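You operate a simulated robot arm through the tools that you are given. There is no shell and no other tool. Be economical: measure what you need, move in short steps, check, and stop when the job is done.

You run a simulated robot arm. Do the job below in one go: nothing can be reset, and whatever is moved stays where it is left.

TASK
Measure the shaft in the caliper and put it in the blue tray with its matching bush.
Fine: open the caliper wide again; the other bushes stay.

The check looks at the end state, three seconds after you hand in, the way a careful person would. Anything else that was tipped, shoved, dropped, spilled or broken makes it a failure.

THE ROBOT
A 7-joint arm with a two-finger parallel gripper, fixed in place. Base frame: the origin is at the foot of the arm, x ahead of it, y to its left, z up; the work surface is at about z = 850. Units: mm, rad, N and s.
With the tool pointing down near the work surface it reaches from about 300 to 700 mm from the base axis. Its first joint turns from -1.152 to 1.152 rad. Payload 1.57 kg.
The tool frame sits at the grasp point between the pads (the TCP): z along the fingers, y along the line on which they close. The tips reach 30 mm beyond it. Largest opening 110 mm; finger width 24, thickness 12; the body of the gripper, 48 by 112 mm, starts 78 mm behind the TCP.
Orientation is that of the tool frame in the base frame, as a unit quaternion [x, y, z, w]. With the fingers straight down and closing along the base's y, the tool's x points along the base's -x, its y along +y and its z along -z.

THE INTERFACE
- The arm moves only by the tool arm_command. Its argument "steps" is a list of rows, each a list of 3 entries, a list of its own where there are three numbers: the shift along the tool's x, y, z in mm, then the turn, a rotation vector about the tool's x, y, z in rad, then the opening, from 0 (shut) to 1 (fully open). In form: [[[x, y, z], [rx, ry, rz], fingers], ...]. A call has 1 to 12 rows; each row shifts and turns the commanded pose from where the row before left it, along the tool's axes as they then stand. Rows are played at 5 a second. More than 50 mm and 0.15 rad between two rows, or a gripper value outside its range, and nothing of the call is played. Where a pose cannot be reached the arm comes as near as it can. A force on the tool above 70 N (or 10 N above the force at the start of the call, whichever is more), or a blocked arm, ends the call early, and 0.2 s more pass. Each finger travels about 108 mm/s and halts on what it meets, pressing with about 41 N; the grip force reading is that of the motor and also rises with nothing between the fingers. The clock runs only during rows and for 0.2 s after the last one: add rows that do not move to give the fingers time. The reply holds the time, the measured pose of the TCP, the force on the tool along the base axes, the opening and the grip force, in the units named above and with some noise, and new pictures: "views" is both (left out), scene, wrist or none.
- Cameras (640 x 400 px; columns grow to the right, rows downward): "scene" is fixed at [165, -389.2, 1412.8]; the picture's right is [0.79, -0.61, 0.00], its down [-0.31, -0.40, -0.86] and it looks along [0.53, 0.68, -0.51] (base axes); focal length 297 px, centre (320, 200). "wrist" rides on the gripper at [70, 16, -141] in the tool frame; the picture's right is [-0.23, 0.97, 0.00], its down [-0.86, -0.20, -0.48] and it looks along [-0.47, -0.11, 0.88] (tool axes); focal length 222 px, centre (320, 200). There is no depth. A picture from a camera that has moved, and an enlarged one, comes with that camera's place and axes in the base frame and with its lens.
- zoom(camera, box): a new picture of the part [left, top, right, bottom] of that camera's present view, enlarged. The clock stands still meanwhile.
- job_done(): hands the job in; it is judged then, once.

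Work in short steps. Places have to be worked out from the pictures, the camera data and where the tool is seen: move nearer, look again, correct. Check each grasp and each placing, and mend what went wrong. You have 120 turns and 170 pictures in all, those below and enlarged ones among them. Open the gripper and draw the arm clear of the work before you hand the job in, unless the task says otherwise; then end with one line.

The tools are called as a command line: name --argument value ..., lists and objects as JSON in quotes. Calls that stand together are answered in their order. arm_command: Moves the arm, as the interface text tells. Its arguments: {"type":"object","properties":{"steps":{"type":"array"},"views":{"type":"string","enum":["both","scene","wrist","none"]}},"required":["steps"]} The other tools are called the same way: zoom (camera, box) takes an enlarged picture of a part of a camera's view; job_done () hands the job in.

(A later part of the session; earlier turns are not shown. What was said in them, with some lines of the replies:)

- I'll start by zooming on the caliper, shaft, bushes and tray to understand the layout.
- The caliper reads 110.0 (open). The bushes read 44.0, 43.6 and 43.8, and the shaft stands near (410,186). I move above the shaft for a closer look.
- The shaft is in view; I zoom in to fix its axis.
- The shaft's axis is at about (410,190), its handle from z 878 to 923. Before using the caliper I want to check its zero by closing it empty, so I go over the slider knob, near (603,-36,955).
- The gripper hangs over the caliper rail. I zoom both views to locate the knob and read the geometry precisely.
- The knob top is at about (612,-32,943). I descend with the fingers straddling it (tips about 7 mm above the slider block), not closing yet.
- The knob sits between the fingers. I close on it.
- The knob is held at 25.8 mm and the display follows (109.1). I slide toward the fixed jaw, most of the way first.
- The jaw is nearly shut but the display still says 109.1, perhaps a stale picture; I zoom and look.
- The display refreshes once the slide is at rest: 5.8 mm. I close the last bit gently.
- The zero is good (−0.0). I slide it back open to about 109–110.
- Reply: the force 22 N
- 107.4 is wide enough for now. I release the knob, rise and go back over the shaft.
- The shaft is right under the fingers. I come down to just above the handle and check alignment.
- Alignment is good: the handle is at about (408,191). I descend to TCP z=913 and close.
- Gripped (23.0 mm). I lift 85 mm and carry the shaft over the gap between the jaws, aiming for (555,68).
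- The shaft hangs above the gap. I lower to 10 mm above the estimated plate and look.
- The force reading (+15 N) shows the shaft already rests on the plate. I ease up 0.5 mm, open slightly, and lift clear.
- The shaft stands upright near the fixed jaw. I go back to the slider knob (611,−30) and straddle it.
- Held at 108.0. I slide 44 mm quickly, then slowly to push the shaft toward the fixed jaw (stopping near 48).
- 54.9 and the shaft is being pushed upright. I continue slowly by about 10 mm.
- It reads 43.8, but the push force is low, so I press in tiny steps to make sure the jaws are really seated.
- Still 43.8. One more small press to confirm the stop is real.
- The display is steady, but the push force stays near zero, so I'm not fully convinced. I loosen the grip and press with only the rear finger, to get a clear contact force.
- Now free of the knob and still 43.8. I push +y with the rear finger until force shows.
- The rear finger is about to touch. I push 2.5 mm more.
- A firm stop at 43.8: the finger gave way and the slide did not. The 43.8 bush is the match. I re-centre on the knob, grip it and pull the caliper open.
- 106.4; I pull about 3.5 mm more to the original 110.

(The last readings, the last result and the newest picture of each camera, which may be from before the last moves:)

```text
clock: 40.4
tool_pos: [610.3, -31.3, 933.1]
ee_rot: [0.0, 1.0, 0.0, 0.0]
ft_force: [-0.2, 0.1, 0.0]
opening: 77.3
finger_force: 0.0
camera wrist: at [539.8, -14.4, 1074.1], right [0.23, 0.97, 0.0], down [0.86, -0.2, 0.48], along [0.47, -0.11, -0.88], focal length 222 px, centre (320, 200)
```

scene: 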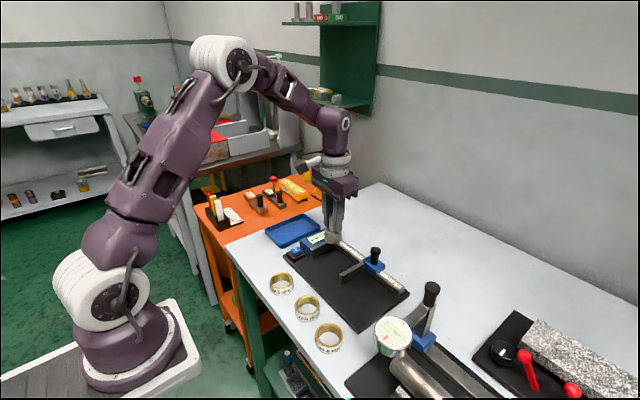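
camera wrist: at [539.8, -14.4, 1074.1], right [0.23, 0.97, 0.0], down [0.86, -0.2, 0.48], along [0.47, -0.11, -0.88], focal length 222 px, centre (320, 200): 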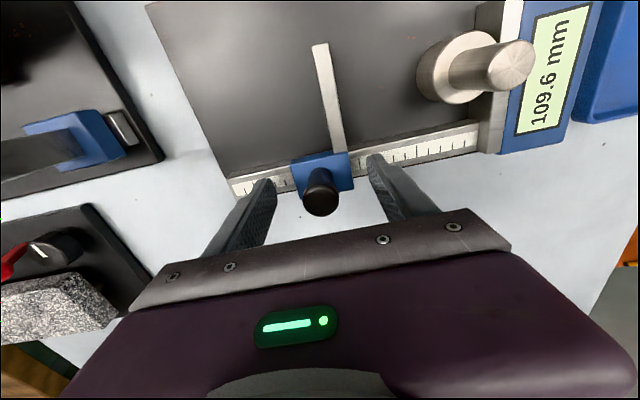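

109.6, wide open. The shaft now touches the fixed jaw, so fingers closing along y could hit it; I'll rise and turn the tool 90° to grip along x.

arm_command --steps '[[[0, 0, -40], [0, 0, 0], 0.7], [[0, 0, -45], [0, 0, 0], 0.7], [[0, 0, -35], [0, 0, 0], 0.7], [[18, 38, 0], [0, 0, 0], 0.7], [[18, 38, 0], [0, 0, 0], 0.7], [[18, 37, 0], [0, 0, 0], 0.7]]' --views "none"

arm_command --steps '[[[0, 0, 0], [0, 0, -0.1428], 0.6], [[0, 0, 0], [0, 0, -0.1428], 0.6], [[0, 0, 0], [0, 0, -0.1428], 0.6], [[0, 0, 0], [0, 0, -0.1428], 0.6], [[0, 0, 0], [0, 0, -0.1428], 0.6], [[0, 0, 0], [0, 0, -0.1428], 0.6], [[0, 0, 0], [0, 0, -0.1428], 0.6], [[0, 0, 0], [0, 0, -0.1428], 0.6], [[0, 0, 0], [0, 0, -0.1428], 0.6], [[0, 0, 0], [0, 0, -0.1428], 0.6], [[0, 0, 0], [0, 0, -0.1428], 0.6], [[0, 0, 0], [0, 0, 0], 0.6]]' --views "both"

```text
clock: 41.8
tool_pos: [556.2, 81.5, 1053.0]
ee_rot: [0.0, 1.0, 0.0, 0.0]
ft_force: [-0.1, -0.4, 0.2]
opening: 77.0
finger_force: 0.0
```

```text
clock: 44.4
tool_pos: [555.6, 82.4, 1052.2]
ee_rot: [0.707, -0.707, 0.001, 0.0]
ft_force: [-0.1, -0.6, -0.2]
opening: 65.8
finger_force: 0.1
camera wrist: at [539.8, 12.6, 1193.9], right [-0.97, 0.23, 0.0], down [0.2, 0.86, 0.48], along [0.11, 0.47, -0.88], focal length 222 px, centre (320, 200)
```

scene: 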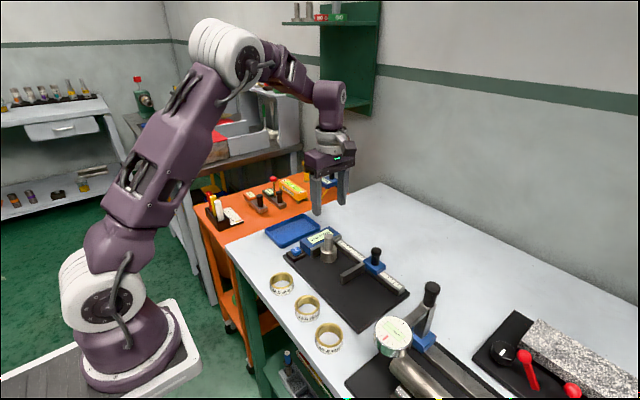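
wrist: 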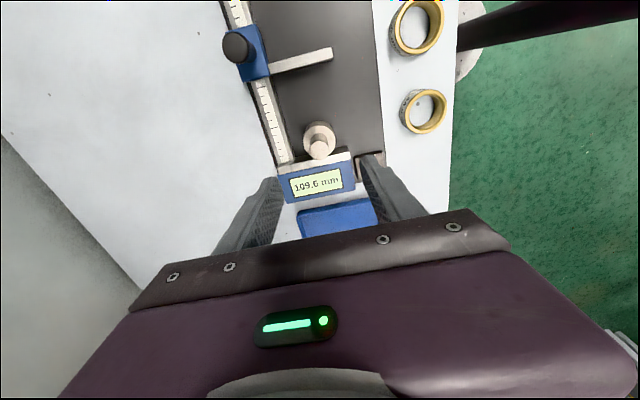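

Turned. The handle top is at about (556,84). I lower beside it to z=930 and close.

arm_command --steps '[[[-1, 0, 40], [0, 0, 0], 0.45], [[0, 0, 35], [0, 0, 0], 0.45], [[0, 0, 25], [0, 0, 0], 0.45], [[0, 0, 22], [0, 0, 0], 0.45], [[0, 0, 0], [0, 0, 0], 0.45]]' --views "both"

```text
clock: 45.6
tool_pos: [554.2, 82.5, 930.0]
ee_rot: [0.707, -0.707, 0.0, 0.0]
ft_force: [0.0, -0.1, 0.2]
opening: 49.4
finger_force: 0.0
camera wrist: at [539.0, 13.0, 1071.6], right [-0.97, 0.23, 0.0], down [0.2, 0.86, 0.48], along [0.11, 0.47, -0.88], focal length 222 px, centre (320, 200)
```

scene: 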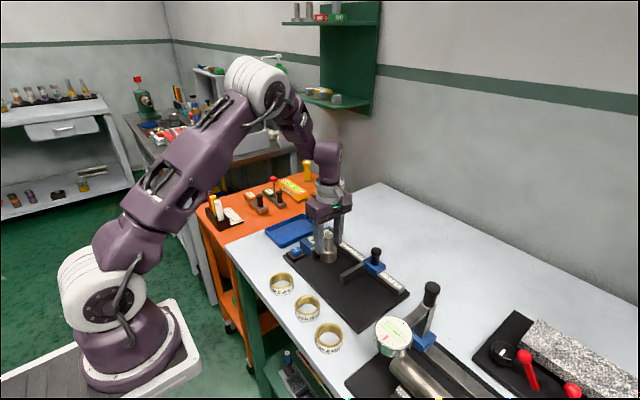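
wrist: 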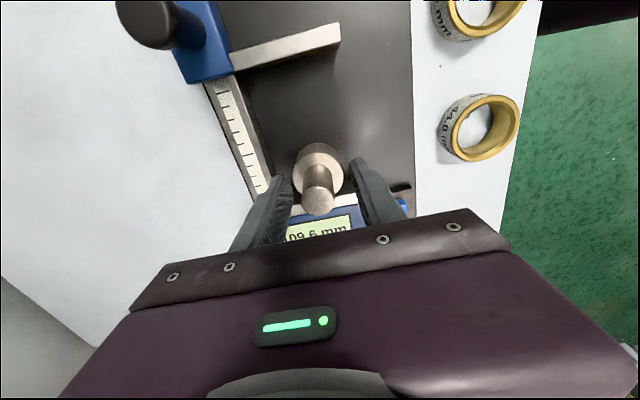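

The handle is centred between the fingers. I close, check, and lift straight up.

arm_command --steps '[[[0, 0, 0], [0, 0, 0], 0.1], [[0, 0, 0], [0, 0, 0], 0.1], [[0, 0, 0], [0, 0, 0], 0.1], [[0, 0, -15], [0, 0, 0], 0.1], [[0, 0, -30], [0, 0, 0], 0.1], [[0, 0, -35], [0, 0, 0], 0.1], [[0, 0, 0], [0, 0, 0], 0.1]]' --views "both"

```text
clock: 47.2
tool_pos: [556.9, 82.3, 1010.3]
ee_rot: [0.707, -0.707, 0.0, 0.001]
ft_force: [0.9, 0.6, -4.6]
opening: 23.3
finger_force: 36.1
camera wrist: at [539.5, 13.1, 1152.0], right [-0.97, 0.23, 0.0], down [0.2, 0.85, 0.48], along [0.11, 0.47, -0.88], focal length 222 px, centre (320, 200)
```

scene: 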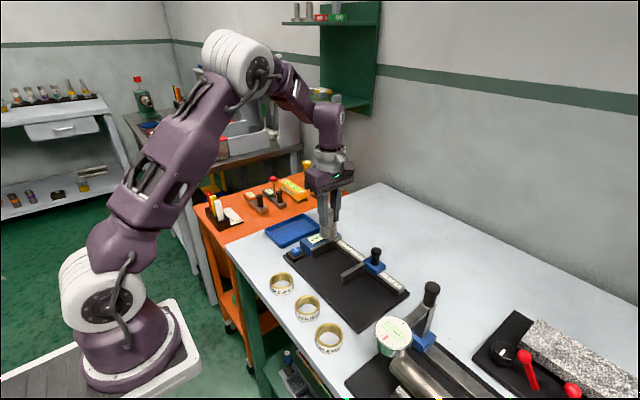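
wrist: 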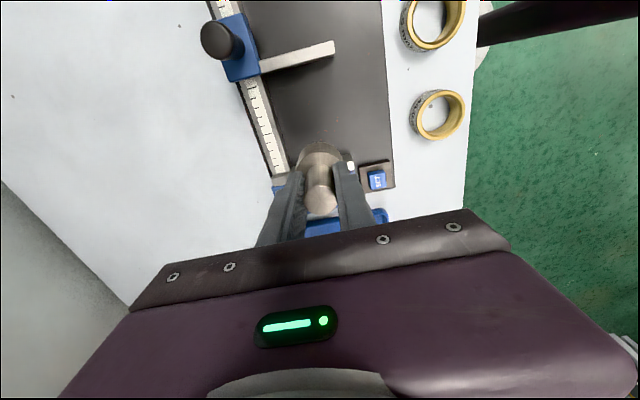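

The shaft is lifted cleanly. I carry it to above the tray's far part, about (600,258).

arm_command --steps '[[[-35, -9, 0], [0, 0, 0], 0.1], [[-35, -9, 0], [0, 0, 0], 0.1], [[-35, -9, 0], [0, 0, 0], 0.1], [[-35, -9, 0], [0, 0, 0], 0.1], [[-35, -9, 0], [0, 0, 0], 0.1], [[0, 0, 0], [0, 0, 0], 0.1], [[0, 0, 0], [0, 0, 0], 0.1]]' --views "wrist"

zoom --camera "scene" --box '[230, 150, 370, 270]'

```text
clock: 48.8
tool_pos: [600.9, 259.0, 1011.8]
ee_rot: [0.707, -0.707, 0.0, 0.001]
ft_force: [-0.6, 0.1, -3.6]
opening: 23.0
finger_force: 35.6
camera wrist: at [585.3, 189.7, 1152.1], right [-0.97, 0.23, 0.0], down [0.2, 0.86, 0.48], along [0.11, 0.47, -0.88], focal length 222 px, centre (320, 200)
```

wrist: 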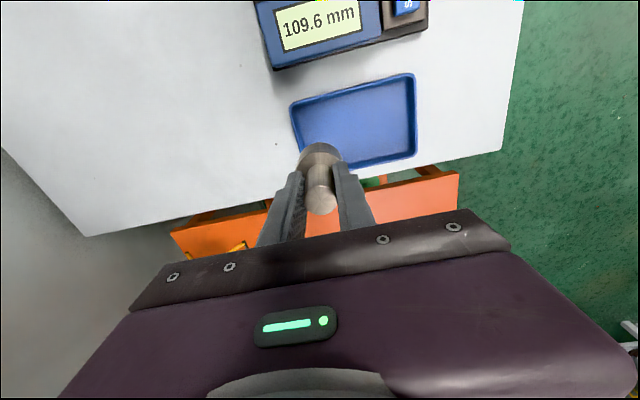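

```text
3.33 times, centred on (300, 210) of scene
camera zoom: at [165.0, -389.1, 1412.8], right [0.79, -0.61, 0.0], down [-0.31, -0.4, -0.86], along [0.53, 0.68, -0.51], focal length 989 px, centre (387, 167)
```

zoom: 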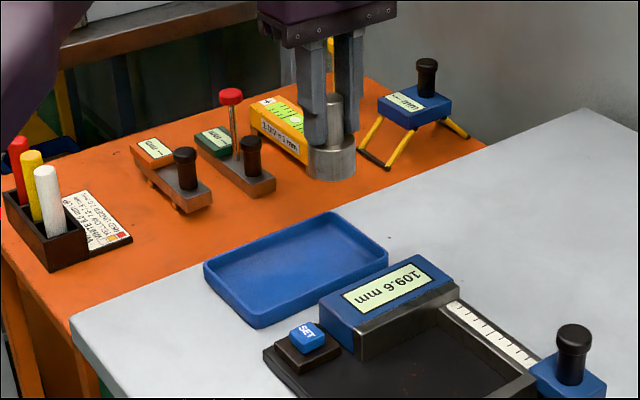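

The tray spans about x 483–625, y 207–308. I shift the shaft to (590,240) and lower to about 8 mm above the floor.

arm_command --steps '[[[19, 11, 0], [0, 0, 0], 0.1], [[0, 0, 30], [0, 0, 0], 0.1], [[0, 0, 30], [0, 0, 0], 0.1], [[0, 0, 24], [0, 0, 0], 0.1], [[0, 0, 0], [0, 0, 0], 0.1]]' --views "wrist"

zoom --camera "scene" --box '[230, 150, 370, 270]'

```text
clock: 50.0
tool_pos: [590.5, 238.8, 926.8]
ee_rot: [-0.707, 0.707, 0.0, 0.0]
ft_force: [0.7, 0.1, -4.7]
opening: 23.3
finger_force: 35.5
camera wrist: at [573.9, 169.8, 1068.2], right [-0.97, 0.23, 0.0], down [0.2, 0.86, 0.48], along [0.11, 0.47, -0.88], focal length 222 px, centre (320, 200)
```

wrist: 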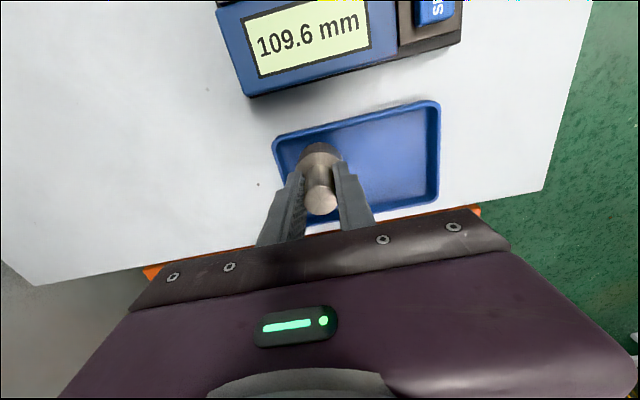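

```text
3.33 times, centred on (300, 210) of scene
camera zoom: at [165.0, -389.1, 1412.8], right [0.79, -0.61, 0.0], down [-0.31, -0.4, -0.86], along [0.53, 0.68, -0.51], focal length 989 px, centre (387, 167)
```

zoom: 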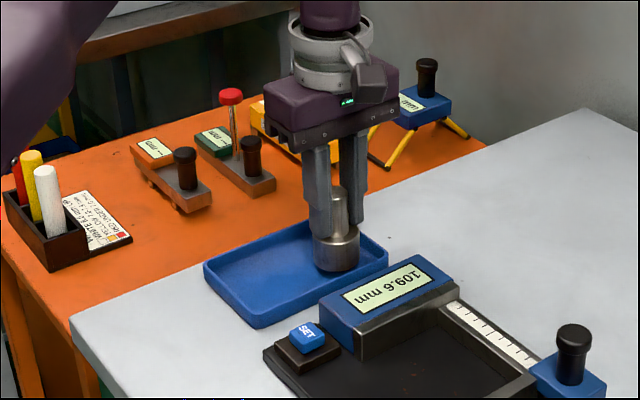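

The shaft is within the tray. I lower in small steps to touch.

arm_command --steps '[[[0, 0, 3], [0, 0, 0], 0.1], [[0, 0, 2], [0, 0, 0], 0.1], [[0, 0, 1.5], [0, 0, 0], 0.1], [[0, 0, 0], [0, 0, 0], 0.1]]' --views "none"

```text
clock: 51.0
tool_pos: [590.1, 238.8, 919.7]
ee_rot: [0.707, -0.707, 0.001, 0.0]
ft_force: [-1.0, -0.9, -4.3]
opening: 23.2
finger_force: 36.3
```

No contact yet (the force is still the weight); I go on by small steps.

arm_command --steps '[[[0, 0, 1.2], [0, 0, 0], 0.1], [[0, 0, 1], [0, 0, 0], 0.1], [[0, 0, 0], [0, 0, 0], 0.1], [[0, 0, 0], [0, 0, 0], 0.1]]' --views "none"

```text
clock: 52.0
tool_pos: [590.5, 238.3, 919.1]
ee_rot: [0.707, -0.707, 0.001, 0.001]
ft_force: [-0.6, 0.8, 3.5]
opening: 23.3
finger_force: 35.6
```

Contact is made. I release, rise and check.

arm_command --steps '[[[0, 0, 0], [0, 0, 0], 0.36], [[0, 0, 0], [0, 0, 0], 0.36], [[0, 0, -20], [0, 0, 0], 0.36], [[0, 0, -40], [0, 0, 0], 0.36], [[0, 0, -45], [0, 0, 0], 0.5], [[0, 0, -20], [0, 0, 0], 0.7], [[0, 0, 0], [0, 0, 0], 0.8]]' --views "wrist"

zoom --camera "scene" --box '[230, 150, 370, 270]'

```text
clock: 53.6
tool_pos: [589.6, 239.5, 1043.3]
ee_rot: [0.707, -0.707, 0.0, 0.0]
ft_force: [-0.4, 0.1, -0.9]
opening: 87.9
finger_force: 0.1
camera wrist: at [573.4, 169.8, 1184.5], right [-0.97, 0.23, 0.0], down [0.2, 0.86, 0.48], along [0.11, 0.47, -0.88], focal length 222 px, centre (320, 200)
```

wrist: 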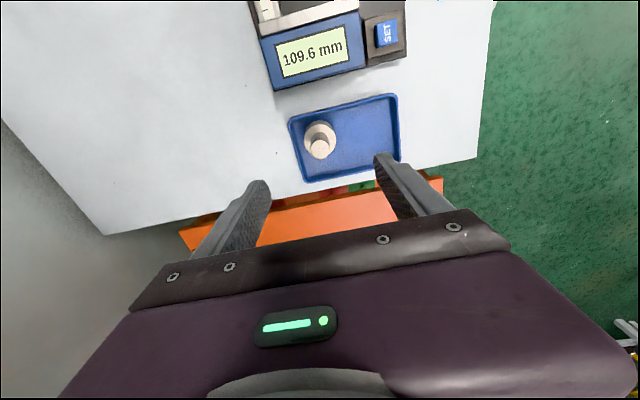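

```text
3.33 times, centred on (300, 210) of scene
camera zoom: at [165.0, -389.2, 1412.8], right [0.79, -0.61, 0.0], down [-0.31, -0.4, -0.86], along [0.53, 0.68, -0.51], focal length 989 px, centre (387, 167)
```

zoom: 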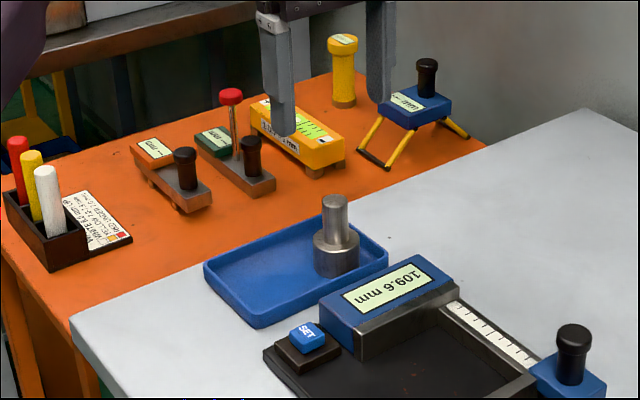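

The shaft stands flat in the tray. Now I go over the 43.8 bush, near (408,−100).

arm_command --steps '[[[37.7, 20.2, 0], [0, 0, 0], 0.8], [[37.7, 20.2, 0], [0, 0, 0], 0.8], [[37.7, 20.2, 0], [0, 0, 0], 0.8], [[37.7, 20.2, 0], [0, 0, 0], 0.8], [[37.7, 20.2, 0], [0, 0, 0], 0.8], [[37.7, 20.2, 0], [0, 0, 0], 0.8], [[37.7, 20.2, 0], [0, 0, 0], 0.8], [[37.7, 20.2, 0], [0, 0, 0], 0.8], [[37.7, 20.2, 0], [0, 0, 0], 0.8], [[0, 0, 0], [0, 0, 0], 0.8], [[0, 0, 0], [0, 0, 0], 0.8]]' --views "both"

zoom --camera "wrist" --box '[240, 60, 400, 180]'

```text
clock: 56.0
tool_pos: [409.2, -99.3, 1043.5]
ee_rot: [-0.707, 0.707, 0.0, 0.001]
ft_force: [-0.5, -0.5, -1.1]
opening: 88.0
finger_force: 0.0
camera wrist: at [392.8, -167.9, 1185.0], right [-0.97, 0.23, 0.0], down [0.2, 0.86, 0.48], along [0.11, 0.47, -0.88], focal length 222 px, centre (320, 200)
```

scene: 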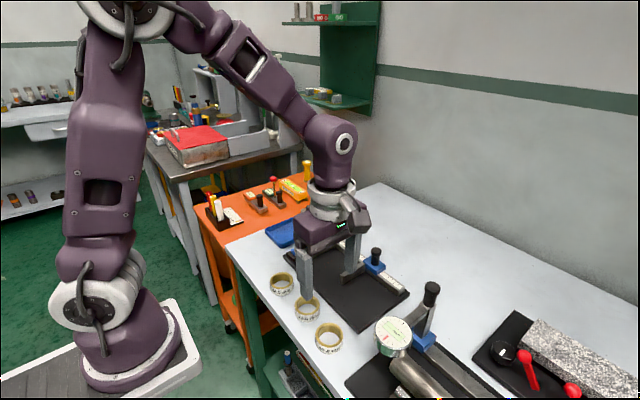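
wrist: 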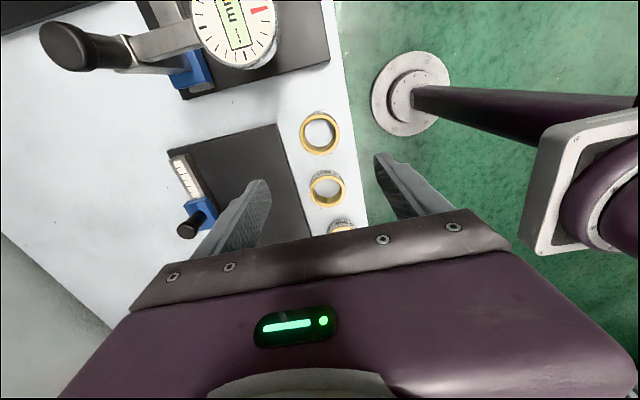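

```text
3.33 times, centred on (320, 120) of wrist
camera zoom: at [392.8, -167.9, 1185.0], right [-0.97, 0.23, 0.0], down [0.2, 0.86, 0.48], along [0.11, 0.47, -0.88], focal length 740 px, centre (320, 467)
```

zoom: 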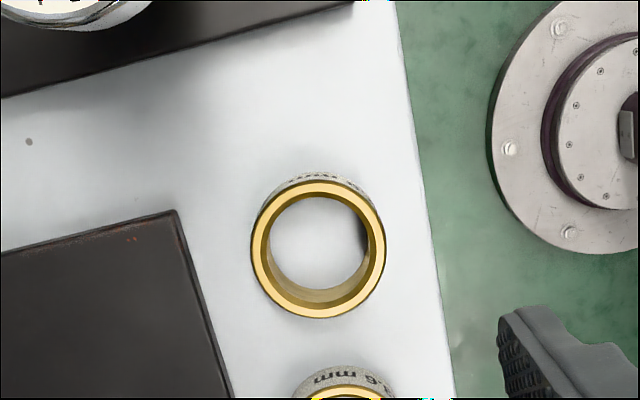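

The bush under the tool is at about (408,−102), OD about 55, with the 43.6 one beyond it. I descend partway and check its label and alignment.

arm_command --steps '[[[4, 0.6, 30], [0, 0, 0], 0.65], [[0, 0, 40], [0, 0, 0], 0.62], [[0, 0, 35], [0, 0, 0], 0.62], [[0, 0, 0], [0, 0, 0], 0.62]]' --views "wrist"

zoom --camera "scene" --box '[260, 220, 400, 370]'

```text
clock: 57.0
tool_pos: [408.8, -104.4, 938.2]
ee_rot: [-0.707, 0.707, 0.0, -0.001]
ft_force: [0.6, 0.4, 0.1]
opening: 67.9
finger_force: 0.0
camera wrist: at [391.4, -173.1, 1079.3], right [-0.97, 0.23, 0.0], down [0.2, 0.85, 0.48], along [0.11, 0.47, -0.88], focal length 222 px, centre (320, 200)
```

wrist: 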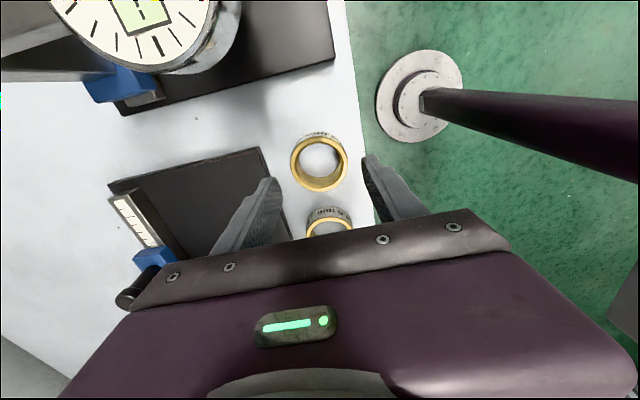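

```text
2.67 times, centred on (330, 295) of scene
camera zoom: at [165.0, -389.2, 1412.8], right [0.79, -0.61, 0.0], down [-0.31, -0.4, -0.86], along [0.53, 0.68, -0.51], focal length 791 px, centre (293, -53)
```

zoom: 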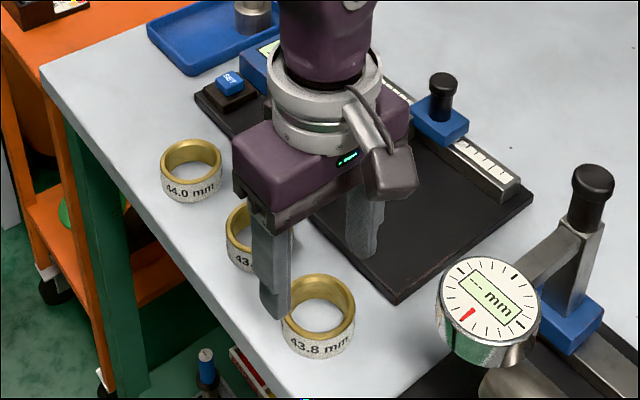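

The label confirms 43.8 and it's centred. I descend to TCP z=888 and close.

arm_command --steps '[[[0, 0, 25], [0, 0, 0], 0.62], [[0, 0, 25], [0, 0, 0], 0.62], [[0, 0, 0], [0, 0, 0], 0.62], [[0, 0, 0], [0, 0, 0], 0.4], [[0, 0, 0], [0, 0, 0], 0.35], [[0, 0, 0], [0, 0, 0], 0.35]]' --views "both"

```text
clock: 58.4
tool_pos: [406.4, -104.1, 887.3]
ee_rot: [0.707, -0.707, 0.0, 0.0]
ft_force: [-0.9, -0.6, -0.3]
opening: 54.5
finger_force: 41.1
camera wrist: at [390.8, -172.9, 1029.4], right [-0.97, 0.23, 0.0], down [0.2, 0.85, 0.48], along [0.11, 0.47, -0.88], focal length 222 px, centre (320, 200)
```

scene: 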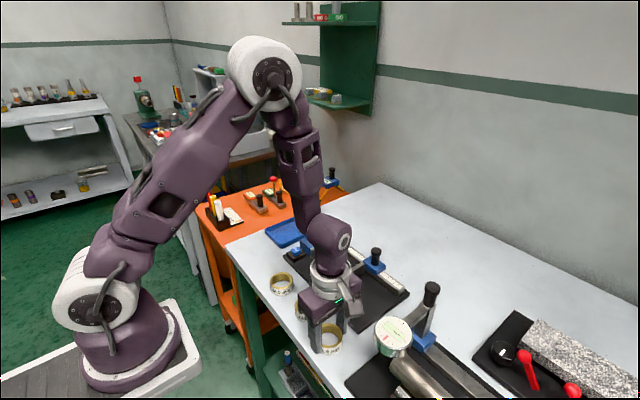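
wrist: 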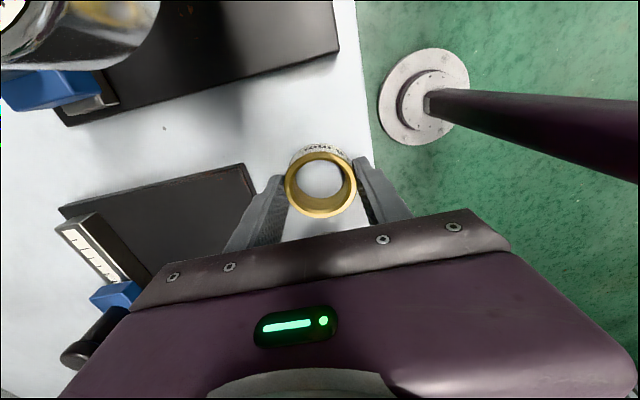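

Gripped at 54.5 mm. I lift and carry it above the tray at (525,268).

arm_command --steps '[[[0, 0, -20], [0, 0, 0], 0.35], [[0, 0, -40], [0, 0, 0], 0.35], [[0, 0, -45], [0, 0, 0], 0.35], [[0, 0, -25], [0, 0, 0], 0.35], [[0, 0, 0], [0, 0, 0], 0.35]]' --views "wrist"

arm_command --steps '[[[-41.2, -13, 0], [0, 0, 0], 0.35], [[-41.2, -13, 0], [0, 0, 0], 0.35], [[-41.2, -13, 0], [0, 0, 0], 0.35], [[-41.2, -13, 0], [0, 0, 0], 0.35], [[-41.2, -13, 0], [0, 0, 0], 0.35], [[-41.2, -13, 0], [0, 0, 0], 0.35], [[-41.2, -13, 0], [0, 0, 0], 0.35], [[-41.2, -13, 0], [0, 0, 0], 0.35], [[-41.2, -13, 0], [0, 0, 0], 0.35], [[0, 0, 0], [0, 0, 0], 0.35], [[0, 0, 0], [0, 0, 0], 0.35]]' --views "both"

```text
clock: 59.6
tool_pos: [406.6, -101.6, 1019.0]
ee_rot: [0.707, -0.707, 0.0, 0.0]
ft_force: [0.2, -0.4, -2.8]
opening: 54.6
finger_force: 41.1
camera wrist: at [390.8, -172.5, 1159.8], right [-0.97, 0.23, 0.0], down [0.2, 0.85, 0.48], along [0.11, 0.47, -0.88], focal length 222 px, centre (320, 200)
```

wrist: 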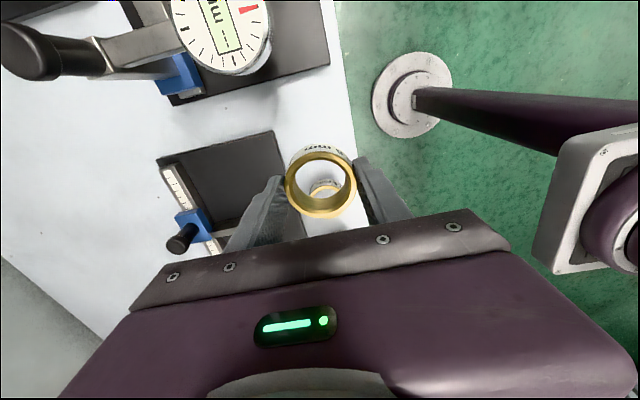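

```text
clock: 62.0
tool_pos: [525.8, 266.1, 1019.4]
ee_rot: [0.707, -0.707, -0.001, 0.0]
ft_force: [-0.5, -0.2, -2.5]
opening: 54.6
finger_force: 41.1
camera wrist: at [509.0, 197.8, 1160.0], right [-0.97, 0.23, 0.0], down [0.2, 0.85, 0.48], along [0.11, 0.47, -0.88], focal length 222 px, centre (320, 200)
```

scene: 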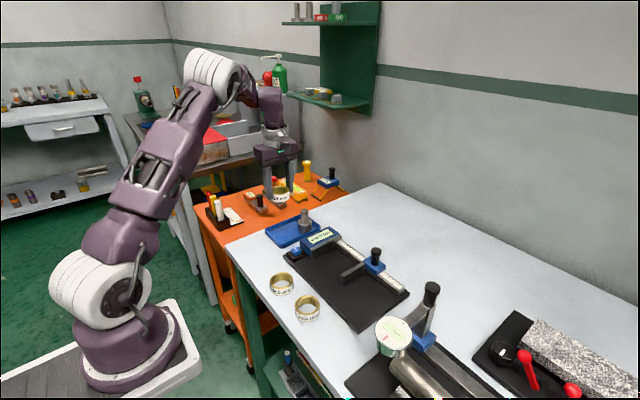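
wrist: 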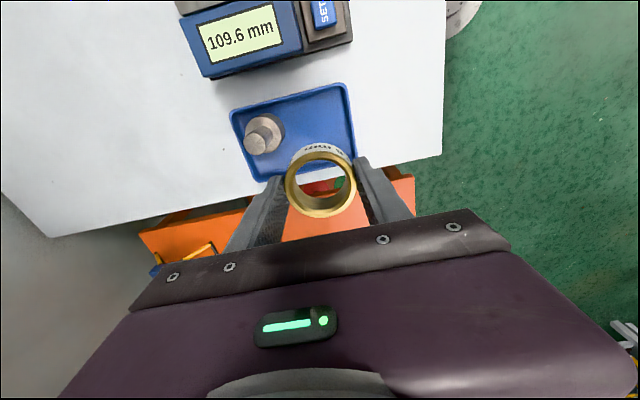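

The bush is over the tray. The fingers closing along x would foul the rim or the shaft on release, so I shift to (530,256) and turn 45° so they open diagonally into free space.

arm_command --steps '[[[11.7, -4.5, 0], [0, 0, 0], 0.35], [[0, 0, 0], [0, 0, -0.131], 0.35], [[0, 0, 0], [0, 0, -0.131], 0.35], [[0, 0, 0], [0, 0, -0.131], 0.35], [[0, 0, 0], [0, 0, -0.131], 0.35], [[0, 0, 0], [0, 0, -0.131], 0.35], [[0, 0, 0], [0, 0, -0.131], 0.35], [[0, 0, 0], [0, 0, 0], 0.35], [[0, 0, 0], [0, 0, 0], 0.35]]' --views "both"

```text
clock: 64.0
tool_pos: [528.7, 254.4, 1017.7]
ee_rot: [0.924, -0.382, 0.0, 0.0]
ft_force: [-0.8, -0.4, -2.5]
opening: 54.4
finger_force: 41.5
camera wrist: at [567.0, 194.3, 1159.6], right [-0.85, -0.53, 0.0], down [-0.46, 0.75, 0.48], along [-0.25, 0.41, -0.88], focal length 222 px, centre (320, 200)
```

scene: 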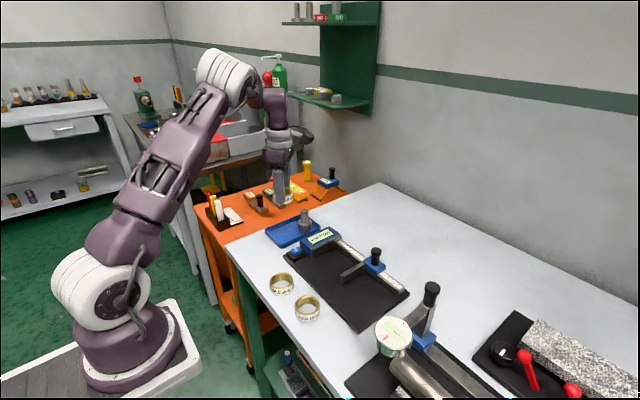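
wrist: 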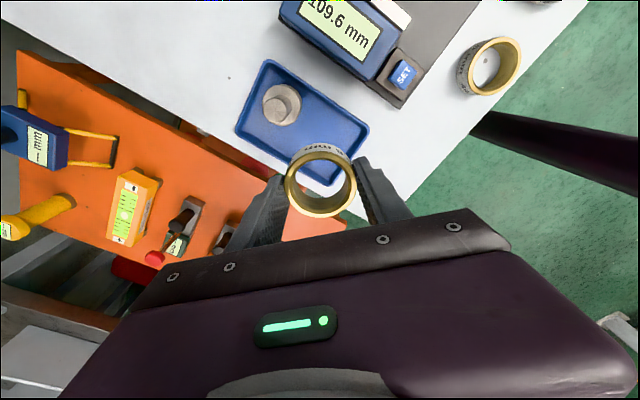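

Turned. I lower to about 12 mm above the tray floor and check.

arm_command --steps '[[[0, 0, 40], [0, 0, 0], 0.35], [[0, 0, 40], [0, 0, 0], 0.35], [[0, 0, 25], [0, 0, 0], 0.35], [[0, 0, 5], [0, 0, 0], 0.35], [[0, 0, 0], [0, 0, 0], 0.35]]' --views "wrist"

zoom --camera "scene" --box '[240, 170, 350, 260]'

```text
clock: 65.2
tool_pos: [529.3, 254.9, 908.2]
ee_rot: [0.924, -0.382, 0.001, 0.0]
ft_force: [0.1, 0.7, -2.6]
opening: 54.6
finger_force: 40.7
camera wrist: at [566.7, 194.5, 1049.1], right [-0.85, -0.53, 0.0], down [-0.46, 0.75, 0.48], along [-0.25, 0.41, -0.88], focal length 222 px, centre (320, 200)
```

wrist: 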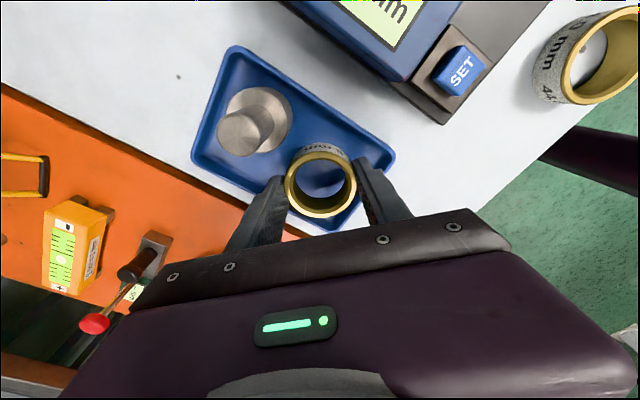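

```text
4.44 times, centred on (295, 215) of scene
camera zoom: at [165.0, -389.1, 1412.8], right [0.79, -0.61, 0.0], down [-0.31, -0.4, -0.86], along [0.53, 0.68, -0.51], focal length 1318 px, centre (431, 133)
```

zoom: 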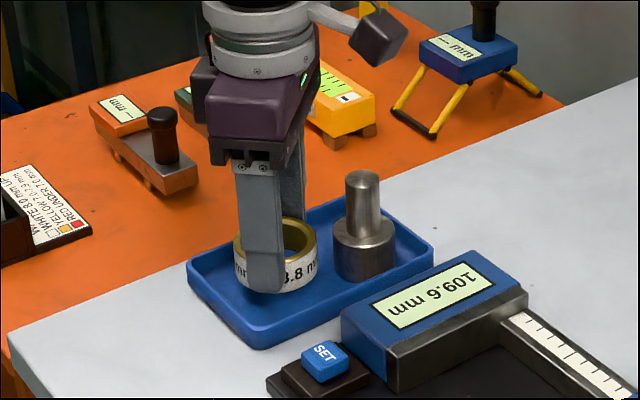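

Clear of the rim and the shaft. I lower gradually to contact.

arm_command --steps '[[[0, 0, 5], [0, 0, 0], 0.35], [[0, 0, 4], [0, 0, 0], 0.35], [[0, 0, 2], [0, 0, 0], 0.35], [[0, 0, 0], [0, 0, 0], 0.35]]' --views "none"

```text
clock: 66.2
tool_pos: [529.3, 255.2, 896.5]
ee_rot: [0.924, -0.383, 0.0, 0.0]
ft_force: [-0.8, -0.9, -1.7]
opening: 54.5
finger_force: 40.9
```

No contact yet; two more millimetres, stepwise.

arm_command --steps '[[[0, 0, 1.2], [0, 0, 0], 0.35], [[0, 0, 1], [0, 0, 0], 0.35], [[0, 0, 0], [0, 0, 0], 0.35], [[0, 0, 0], [0, 0, 0], 0.35]]' --views "none"

```text
clock: 67.2
tool_pos: [529.5, 255.5, 894.0]
ee_rot: [0.924, -0.383, 0.0, 0.0]
ft_force: [0.5, 0.7, -3.0]
opening: 54.4
finger_force: 41.3
```

arm_command --steps '[[[0, 0, 1], [0, 0, 0], 0.35], [[0, 0, 1], [0, 0, 0], 0.35], [[0, 0, 0], [0, 0, 0], 0.35], [[0, 0, 0], [0, 0, 0], 0.35]]' --views "wrist"

```text
clock: 68.2
tool_pos: [528.3, 254.6, 892.8]
ee_rot: [0.924, -0.383, -0.001, 0.0]
ft_force: [0.5, 0.4, -3.2]
opening: 54.6
finger_force: 40.1
camera wrist: at [566.8, 194.7, 1034.0], right [-0.85, -0.53, 0.0], down [-0.46, 0.75, 0.48], along [-0.25, 0.41, -0.88], focal length 222 px, centre (320, 200)
```

wrist: 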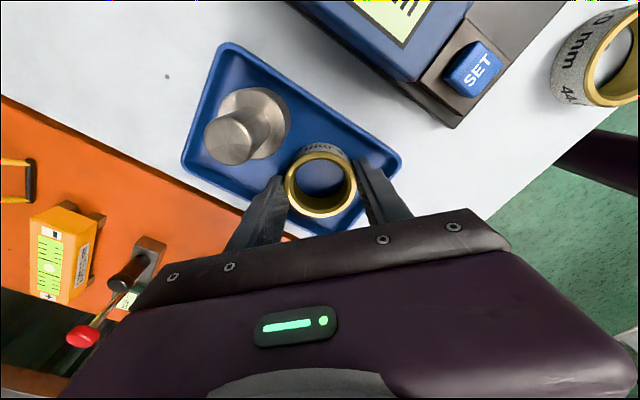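

Contact should be within another 1–3 mm; I keep stepping down slowly.

arm_command --steps '[[[0, 0, 0.8], [0, 0, 0], 0.35], [[0, 0, 0.7], [0, 0, 0], 0.35], [[0, 0, 0], [0, 0, 0], 0.35], [[0, 0, 0], [0, 0, 0], 0.35]]' --views "none"

```text
clock: 69.2
tool_pos: [529.7, 255.2, 892.2]
ee_rot: [0.924, -0.383, 0.0, -0.001]
ft_force: [-1.8, -1.0, 19.6]
opening: 54.6
finger_force: 41.1
```

Contact (+20 N). I ease up slightly, open just 2 mm per side, and rise.

arm_command --steps '[[[0, 0, -0.8], [0, 0, 0], 0.35], [[0, 0, 0], [0, 0, 0], 0.53], [[0, 0, 0], [0, 0, 0], 0.53], [[0, 0, 0], [0, 0, 0], 0.53], [[0, 0, -8], [0, 0, 0], 0.53], [[0, 0, -15], [0, 0, 0], 0.53], [[0, 0, -30], [0, 0, 0], 0.55], [[0, 0, -40], [0, 0, 0], 0.6], [[0, 0, -45], [0, 0, 0], 0.8], [[0, 0, 0], [0, 0, 0], 1]]' --views "wrist"

zoom --camera "scene" --box '[240, 170, 350, 260]'

```text
clock: 71.4
tool_pos: [529.5, 254.3, 1031.2]
ee_rot: [0.924, -0.383, 0.0, 0.0]
ft_force: [0.2, 0.1, -0.6]
opening: 110.1
finger_force: 0.1
camera wrist: at [567.5, 193.4, 1172.0], right [-0.85, -0.53, 0.0], down [-0.46, 0.75, 0.48], along [-0.25, 0.41, -0.88], focal length 222 px, centre (320, 200)
```

wrist: 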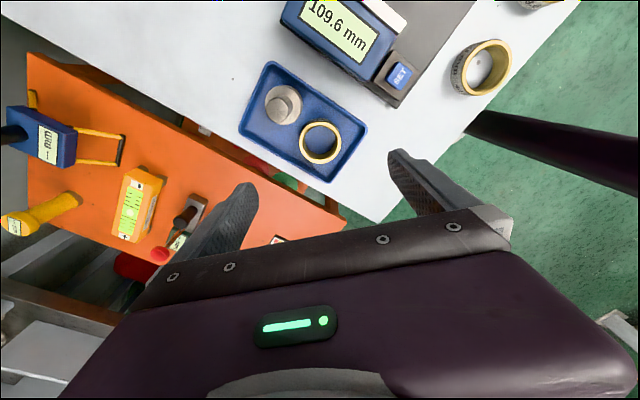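

```text
4.44 times, centred on (295, 215) of scene
camera zoom: at [165.0, -389.2, 1412.8], right [0.79, -0.61, 0.0], down [-0.31, -0.4, -0.86], along [0.53, 0.68, -0.51], focal length 1318 px, centre (431, 133)
```

zoom: 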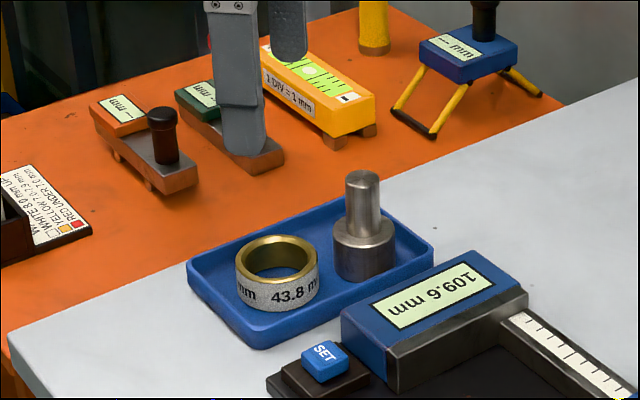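

Both are flat in the tray, and the caliper reads 109.6. I raise the arm clear and take a final look.

arm_command --steps '[[[0, 0, -45], [0, 0, 0], 1], [[0, 0, -45], [0, 0, 0], 1], [[0, 20, -35], [0, 0, 0], 1], [[0, 40, -10], [0, 0, 0], 1], [[0, 40, 0], [0, 0, 0], 1], [[0, 0, 0], [0, 0, 0], 1]]' --views "scene"

zoom --camera "scene" --box '[230, 200, 430, 360]'

```text
clock: 72.8
tool_pos: [458.4, 181.6, 1164.6]
ee_rot: [0.924, -0.383, 0.0, 0.0]
ft_force: [0.1, -0.1, -0.3]
opening: 110.0
finger_force: 0.1
```

scene: 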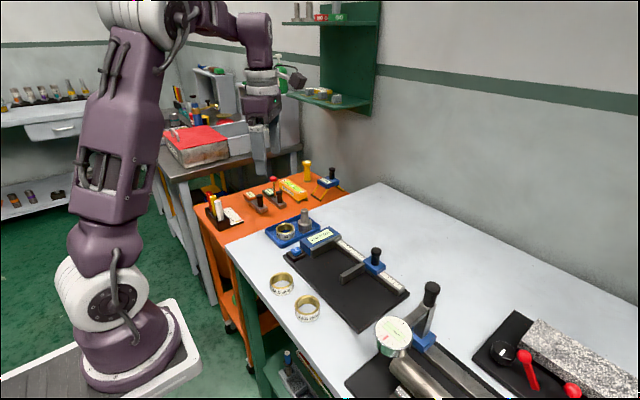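

```text
2.50 times, centred on (330, 280) of scene
camera zoom: at [164.9, -389.2, 1412.8], right [0.79, -0.61, 0.0], down [-0.31, -0.4, -0.86], along [0.53, 0.68, -0.51], focal length 742 px, centre (295, 0)
```

zoom: 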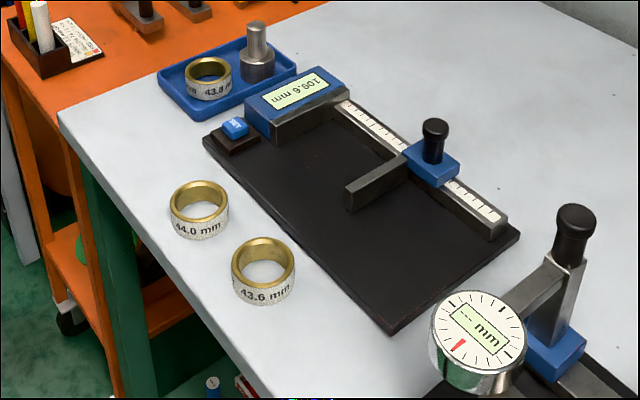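

Everything is in place: the shaft and the 43.8 bush are in the tray, the caliper is wide open, and the other bushes haven't moved. I hand in.

job_done

```text
The job is handed in.
```

The shaft measured 43.8 mm and now stands in the blue tray with the 43.8 mm bush; the caliper is open again at 109.6 mm (it started at 110.0), and the other two bushes were left where they were.
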